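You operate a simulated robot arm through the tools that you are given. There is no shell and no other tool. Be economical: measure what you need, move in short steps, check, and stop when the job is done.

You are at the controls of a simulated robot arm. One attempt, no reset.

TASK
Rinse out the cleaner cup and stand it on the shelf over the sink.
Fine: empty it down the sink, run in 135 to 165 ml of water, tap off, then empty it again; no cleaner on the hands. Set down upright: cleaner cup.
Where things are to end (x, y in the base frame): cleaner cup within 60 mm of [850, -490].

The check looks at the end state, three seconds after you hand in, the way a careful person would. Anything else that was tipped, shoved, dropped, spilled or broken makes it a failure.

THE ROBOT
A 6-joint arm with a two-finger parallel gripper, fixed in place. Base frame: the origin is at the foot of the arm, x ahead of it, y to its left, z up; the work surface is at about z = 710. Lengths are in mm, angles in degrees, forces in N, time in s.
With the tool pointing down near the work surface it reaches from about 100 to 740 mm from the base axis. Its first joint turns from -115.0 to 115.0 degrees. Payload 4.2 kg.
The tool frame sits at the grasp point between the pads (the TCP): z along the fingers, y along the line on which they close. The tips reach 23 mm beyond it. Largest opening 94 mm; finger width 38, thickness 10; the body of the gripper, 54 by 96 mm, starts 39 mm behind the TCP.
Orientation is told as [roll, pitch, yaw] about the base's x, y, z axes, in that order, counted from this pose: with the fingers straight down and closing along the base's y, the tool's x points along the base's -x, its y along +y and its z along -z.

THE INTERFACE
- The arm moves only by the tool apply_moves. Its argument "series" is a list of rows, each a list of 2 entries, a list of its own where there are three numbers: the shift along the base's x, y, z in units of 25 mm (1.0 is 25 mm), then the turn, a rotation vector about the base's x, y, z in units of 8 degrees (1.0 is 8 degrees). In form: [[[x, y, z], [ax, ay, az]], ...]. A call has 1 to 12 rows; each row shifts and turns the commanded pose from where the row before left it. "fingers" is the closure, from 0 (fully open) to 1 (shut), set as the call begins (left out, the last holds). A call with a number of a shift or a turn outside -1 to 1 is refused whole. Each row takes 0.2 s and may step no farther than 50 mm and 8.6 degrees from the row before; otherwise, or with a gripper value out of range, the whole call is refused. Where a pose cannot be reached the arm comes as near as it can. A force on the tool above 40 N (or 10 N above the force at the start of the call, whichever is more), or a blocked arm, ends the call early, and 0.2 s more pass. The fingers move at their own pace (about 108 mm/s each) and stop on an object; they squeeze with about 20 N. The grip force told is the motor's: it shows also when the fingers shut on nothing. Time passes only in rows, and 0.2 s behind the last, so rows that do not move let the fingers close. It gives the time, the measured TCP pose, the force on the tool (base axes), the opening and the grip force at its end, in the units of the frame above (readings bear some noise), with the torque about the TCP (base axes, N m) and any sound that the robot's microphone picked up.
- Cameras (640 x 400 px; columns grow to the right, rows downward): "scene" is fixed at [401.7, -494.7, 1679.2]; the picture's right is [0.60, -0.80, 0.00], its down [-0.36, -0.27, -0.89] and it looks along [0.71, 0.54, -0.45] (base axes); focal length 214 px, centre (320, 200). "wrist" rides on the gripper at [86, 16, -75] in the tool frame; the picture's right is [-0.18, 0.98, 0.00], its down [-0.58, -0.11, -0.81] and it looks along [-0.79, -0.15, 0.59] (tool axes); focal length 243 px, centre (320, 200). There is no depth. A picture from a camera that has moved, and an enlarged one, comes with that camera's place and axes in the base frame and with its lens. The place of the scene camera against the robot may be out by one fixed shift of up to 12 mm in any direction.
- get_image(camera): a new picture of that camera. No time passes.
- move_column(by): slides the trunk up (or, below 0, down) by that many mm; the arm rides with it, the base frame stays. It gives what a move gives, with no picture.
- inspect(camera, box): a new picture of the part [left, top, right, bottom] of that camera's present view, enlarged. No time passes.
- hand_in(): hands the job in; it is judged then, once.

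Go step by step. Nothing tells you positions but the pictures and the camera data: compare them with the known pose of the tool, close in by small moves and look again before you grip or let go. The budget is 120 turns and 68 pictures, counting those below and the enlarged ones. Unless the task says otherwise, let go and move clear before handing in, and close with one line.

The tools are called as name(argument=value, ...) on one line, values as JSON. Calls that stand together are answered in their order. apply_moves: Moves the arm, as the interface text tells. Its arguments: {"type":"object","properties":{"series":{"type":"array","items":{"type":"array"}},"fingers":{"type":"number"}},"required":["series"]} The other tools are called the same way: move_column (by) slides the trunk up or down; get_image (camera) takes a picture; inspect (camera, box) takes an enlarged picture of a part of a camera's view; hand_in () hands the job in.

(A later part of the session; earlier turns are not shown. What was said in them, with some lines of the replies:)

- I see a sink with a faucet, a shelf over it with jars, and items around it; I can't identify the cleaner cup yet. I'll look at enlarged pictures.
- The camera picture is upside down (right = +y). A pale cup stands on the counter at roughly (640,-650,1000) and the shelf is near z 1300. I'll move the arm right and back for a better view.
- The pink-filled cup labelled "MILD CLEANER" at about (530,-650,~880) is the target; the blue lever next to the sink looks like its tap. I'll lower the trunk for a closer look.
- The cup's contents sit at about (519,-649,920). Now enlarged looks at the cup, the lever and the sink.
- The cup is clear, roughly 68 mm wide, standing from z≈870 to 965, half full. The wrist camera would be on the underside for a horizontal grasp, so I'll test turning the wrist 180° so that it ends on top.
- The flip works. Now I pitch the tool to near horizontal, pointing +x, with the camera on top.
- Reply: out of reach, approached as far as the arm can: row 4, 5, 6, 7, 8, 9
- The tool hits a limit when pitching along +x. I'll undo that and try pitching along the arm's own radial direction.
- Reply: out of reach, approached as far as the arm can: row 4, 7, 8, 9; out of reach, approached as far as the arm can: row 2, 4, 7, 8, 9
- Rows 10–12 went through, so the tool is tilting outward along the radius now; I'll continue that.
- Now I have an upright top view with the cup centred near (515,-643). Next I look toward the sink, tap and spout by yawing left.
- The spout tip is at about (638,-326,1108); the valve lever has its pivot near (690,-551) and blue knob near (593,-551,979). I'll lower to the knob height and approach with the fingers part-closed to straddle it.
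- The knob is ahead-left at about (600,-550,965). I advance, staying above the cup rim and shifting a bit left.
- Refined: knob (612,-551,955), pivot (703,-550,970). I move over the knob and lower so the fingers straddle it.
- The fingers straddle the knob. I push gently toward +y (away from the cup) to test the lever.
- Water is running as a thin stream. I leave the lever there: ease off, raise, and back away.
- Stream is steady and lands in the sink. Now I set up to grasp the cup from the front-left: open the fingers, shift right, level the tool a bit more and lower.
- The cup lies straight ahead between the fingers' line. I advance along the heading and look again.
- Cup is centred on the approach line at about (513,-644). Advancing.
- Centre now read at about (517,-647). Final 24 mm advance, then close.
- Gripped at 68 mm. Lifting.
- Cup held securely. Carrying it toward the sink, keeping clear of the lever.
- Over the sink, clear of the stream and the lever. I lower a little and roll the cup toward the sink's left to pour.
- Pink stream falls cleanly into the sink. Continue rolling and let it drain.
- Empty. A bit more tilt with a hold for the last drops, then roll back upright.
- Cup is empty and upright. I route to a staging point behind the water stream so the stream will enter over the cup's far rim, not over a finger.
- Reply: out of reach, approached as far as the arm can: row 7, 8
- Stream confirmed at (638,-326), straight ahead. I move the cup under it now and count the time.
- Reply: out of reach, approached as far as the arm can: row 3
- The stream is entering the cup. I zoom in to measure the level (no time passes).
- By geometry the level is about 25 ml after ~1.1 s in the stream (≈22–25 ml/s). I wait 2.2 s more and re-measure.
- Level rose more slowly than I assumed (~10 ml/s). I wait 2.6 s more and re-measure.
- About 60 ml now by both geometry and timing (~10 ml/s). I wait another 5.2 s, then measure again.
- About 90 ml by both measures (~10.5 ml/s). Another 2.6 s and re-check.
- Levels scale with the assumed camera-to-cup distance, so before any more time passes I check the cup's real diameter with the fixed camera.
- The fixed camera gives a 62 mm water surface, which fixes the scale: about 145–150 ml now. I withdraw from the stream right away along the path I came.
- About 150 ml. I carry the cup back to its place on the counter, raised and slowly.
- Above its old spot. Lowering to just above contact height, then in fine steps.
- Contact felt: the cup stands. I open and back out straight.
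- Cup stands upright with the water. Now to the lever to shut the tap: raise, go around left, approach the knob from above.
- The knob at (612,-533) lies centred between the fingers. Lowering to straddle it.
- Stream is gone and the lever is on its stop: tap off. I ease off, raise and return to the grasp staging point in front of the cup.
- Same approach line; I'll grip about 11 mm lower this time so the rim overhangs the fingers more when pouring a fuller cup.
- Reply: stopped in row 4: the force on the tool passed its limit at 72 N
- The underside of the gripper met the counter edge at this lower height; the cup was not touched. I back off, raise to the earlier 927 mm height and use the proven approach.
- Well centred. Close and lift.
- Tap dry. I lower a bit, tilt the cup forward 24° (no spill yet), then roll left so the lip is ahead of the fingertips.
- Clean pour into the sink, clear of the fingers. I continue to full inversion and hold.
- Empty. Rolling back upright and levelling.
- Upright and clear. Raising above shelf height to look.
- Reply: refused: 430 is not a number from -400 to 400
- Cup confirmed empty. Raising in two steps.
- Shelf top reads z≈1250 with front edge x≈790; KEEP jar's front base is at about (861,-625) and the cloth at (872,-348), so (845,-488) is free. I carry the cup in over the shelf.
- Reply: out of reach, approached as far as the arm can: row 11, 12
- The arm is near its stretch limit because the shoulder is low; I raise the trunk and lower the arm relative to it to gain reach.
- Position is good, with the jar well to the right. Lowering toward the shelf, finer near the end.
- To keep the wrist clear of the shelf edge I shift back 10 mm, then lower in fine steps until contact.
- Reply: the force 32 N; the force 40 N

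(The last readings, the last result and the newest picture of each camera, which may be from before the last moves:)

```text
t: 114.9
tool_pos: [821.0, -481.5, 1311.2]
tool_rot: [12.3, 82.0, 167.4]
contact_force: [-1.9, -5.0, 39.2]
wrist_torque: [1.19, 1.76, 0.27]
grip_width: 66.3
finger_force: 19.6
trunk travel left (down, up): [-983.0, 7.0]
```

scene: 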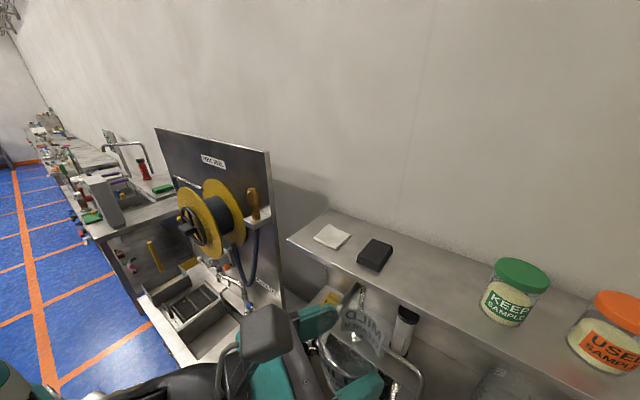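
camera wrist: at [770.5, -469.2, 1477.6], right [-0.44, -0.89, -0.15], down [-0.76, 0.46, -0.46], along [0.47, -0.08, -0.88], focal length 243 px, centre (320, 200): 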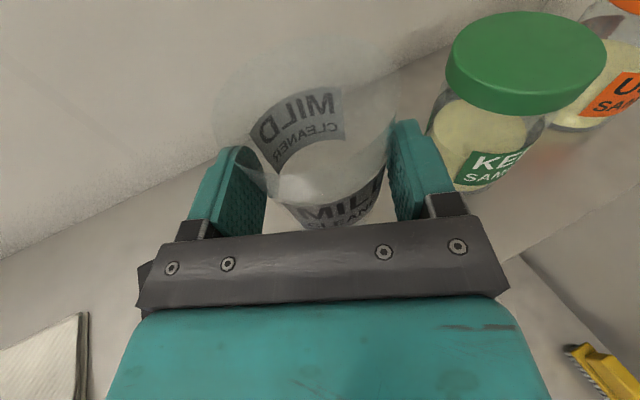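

The cup touched the shelf and slid slightly in the grip; I relieve the downward push before releasing.

apply_moves(series=[[[0, 0, 0.12], [0, 0, 0]], [[0, 0, 0], [0, 0, 0]]])

apply_moves(series=[[[0, 0, 0.1], [0, 0, 0]], [[0, 0, 0], [0, 0, 0]]])

inspect(camera="scene", box=[380, 210, 508, 290])

```text
t: 115.5
tool_pos: [822.1, -481.1, 1310.8]
tool_rot: [11.8, 81.5, 166.9]
contact_force: [1.6, -6.3, 31.5]
wrist_torque: [0.84, 1.29, 0.21]
grip_width: 66.5
finger_force: 19.9
trunk travel left (down, up): [-983.0, 7.0]
```

```text
t: 116.1
tool_pos: [821.6, -481.5, 1311.0]
tool_rot: [11.1, 81.4, 166.2]
contact_force: [3.5, -7.8, 22.9]
wrist_torque: [0.33, 0.36, 0.07]
grip_width: 66.4
finger_force: 19.8
trunk travel left (down, up): [-983.0, 7.0]
```

```text
5.00 times, centred on (444, 250) of scene
camera zoom: at [401.7, -494.7, 1679.2], right [0.6, -0.8, 0.0], down [-0.36, -0.27, -0.89], along [0.71, 0.54, -0.45], focal length 1072 px, centre (-300, -50)
```

zoom: 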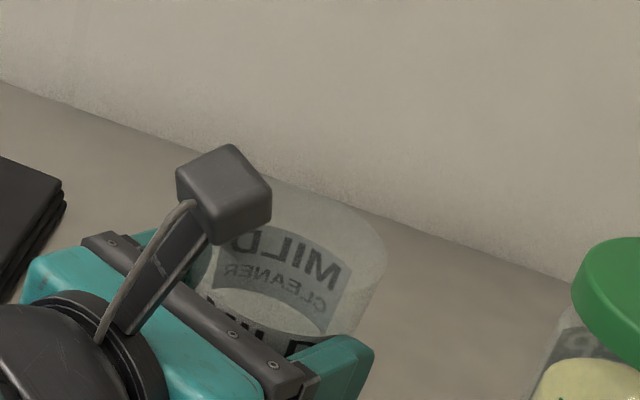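

apply_moves(series=[[[0, 0, 0.1], [0, 0, 0]], [[0, 0, 0], [0, 0, 0]]])

apply_moves(series=[[[0, 0, 0.08], [0, 0, 0]], [[0, 0, 0], [0, 0, 0]]])

```text
t: 116.7
tool_pos: [821.0, -480.8, 1310.6]
tool_rot: [10.2, 80.9, 165.4]
contact_force: [-2.0, -2.5, 7.5]
wrist_torque: [-0.02, -0.14, -0.03]
grip_width: 66.4
finger_force: 20.0
trunk travel left (down, up): [-983.0, 7.0]
```

```text
t: 117.3
tool_pos: [821.6, -480.6, 1312.9]
tool_rot: [10.4, 81.0, 165.6]
contact_force: [-0.4, -0.5, -0.4]
wrist_torque: [0.0, -0.01, 0.04]
grip_width: 66.6
finger_force: 19.9
trunk travel left (down, up): [-983.0, 7.0]
```

Load-free within about 1 mm. I lower 1 mm, open, and check before withdrawing.

apply_moves(series=[[[0, 0, -0.05], [0, 0, 0]], [[0, 0, 0], [0, 0, 0]]])

apply_moves(series=[[[0, 0, 0], [0, 0, 0]], [[0, 0, 0], [0, 0, 0]], [[0, 0, 0], [0, 0, 0]]], fingers=0)

get_image(camera="wrist")

```text
t: 117.9
tool_pos: [821.9, -481.4, 1313.0]
tool_rot: [10.6, 81.1, 165.8]
contact_force: [0.4, 0.1, -0.3]
wrist_torque: [0.02, -0.01, 0.0]
grip_width: 66.5
finger_force: 19.7
trunk travel left (down, up): [-983.0, 7.0]
```

```text
t: 118.7
tool_pos: [821.4, -481.4, 1312.5]
tool_rot: [10.7, 81.0, 165.9]
contact_force: [-0.3, -0.5, -0.1]
wrist_torque: [0.0, 0.02, 0.01]
grip_width: 94.0
finger_force: 0.1
trunk travel left (down, up): [-983.0, 7.0]
```

```text
1 pictures are left
camera wrist: at [760.7, -468.6, 1409.6], right [-0.44, -0.89, -0.15], down [-0.76, 0.46, -0.46], along [0.47, -0.08, -0.88], focal length 243 px, centre (320, 200)
```

wrist: 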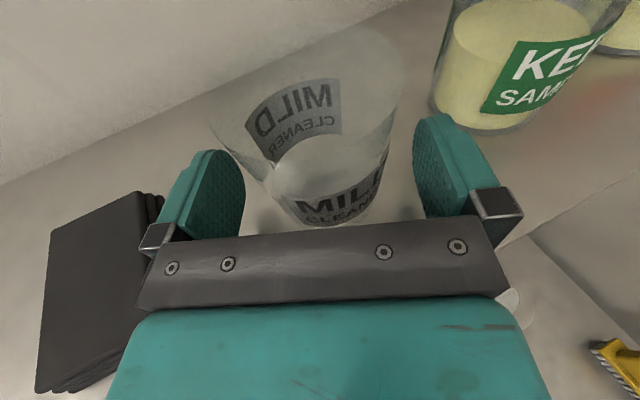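

The cup stands upright on the shelf. The cloth lies close to the left finger, so I withdraw straight up, past the rim, then back.

apply_moves(series=[[[0, 0, 0.5], [0, 0, 0]], [[0, 0, 0.6], [0, 0, 0]], [[0, 0, 0.8], [0, 0, 0]], [[0, 0, 1], [0, 0, 0]], [[0, 0, 1], [0, 0, 0]]])

```text
t: 119.9
tool_pos: [821.6, -481.3, 1408.8]
tool_rot: [10.7, 81.1, 165.8]
contact_force: [0.9, 0.1, 0.4]
wrist_torque: [0.0, -0.01, 0.02]
grip_width: 93.9
finger_force: 0.1
trunk travel left (down, up): [-983.0, 7.0]
```

apply_moves(series=[[[0, 0, 0.8], [0, 0, 0]], [[0, 0, 0.8], [0, 0, 0]], [[-1, 0, 0], [0, 0, 0]], [[-1, 0, 0], [0, 0, 0]], [[-1, 0, 0], [0, 0, 0]], [[-1, 0, 0], [0, 0, 0]], [[-1, 0, 0], [0, 0, 0]], [[-1, 0, 0], [0, 0, 0]], [[-1, 0, 0], [0, 0, 0]], [[-1, 0, 0], [0, 0, 0]]])

get_image(camera="scene")

```text
t: 122.1
tool_pos: [623.7, -480.6, 1450.8]
tool_rot: [10.9, 81.2, 166.1]
contact_force: [1.5, 0.1, 0.0]
wrist_torque: [0.01, -0.02, -0.02]
grip_width: 93.8
finger_force: 0.0
trunk travel left (down, up): [-983.0, 7.0]
```

```text
0 pictures are left
```

scene: 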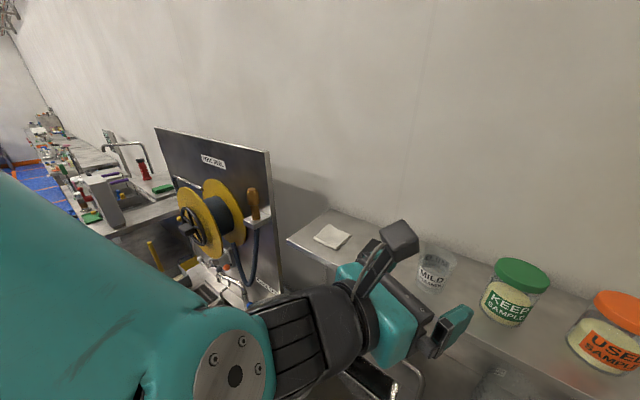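

The cup stands upright and empty on the shelf near (845,-490), the tap is off and the arm is clear. Handing in.

hand_in()

```text
The job is handed in.
```

I emptied the cleaner cup into the sink, rinsed it with about 150 ml of water, shut the tap, and emptied it again. It now stands upright on the shelf at about (845, -490). The 150 ml is estimated from pictures and fill time, not measured directly. The gripper bumped the counter edge once while I was re-gripping the cup; I saw nothing disturbed.
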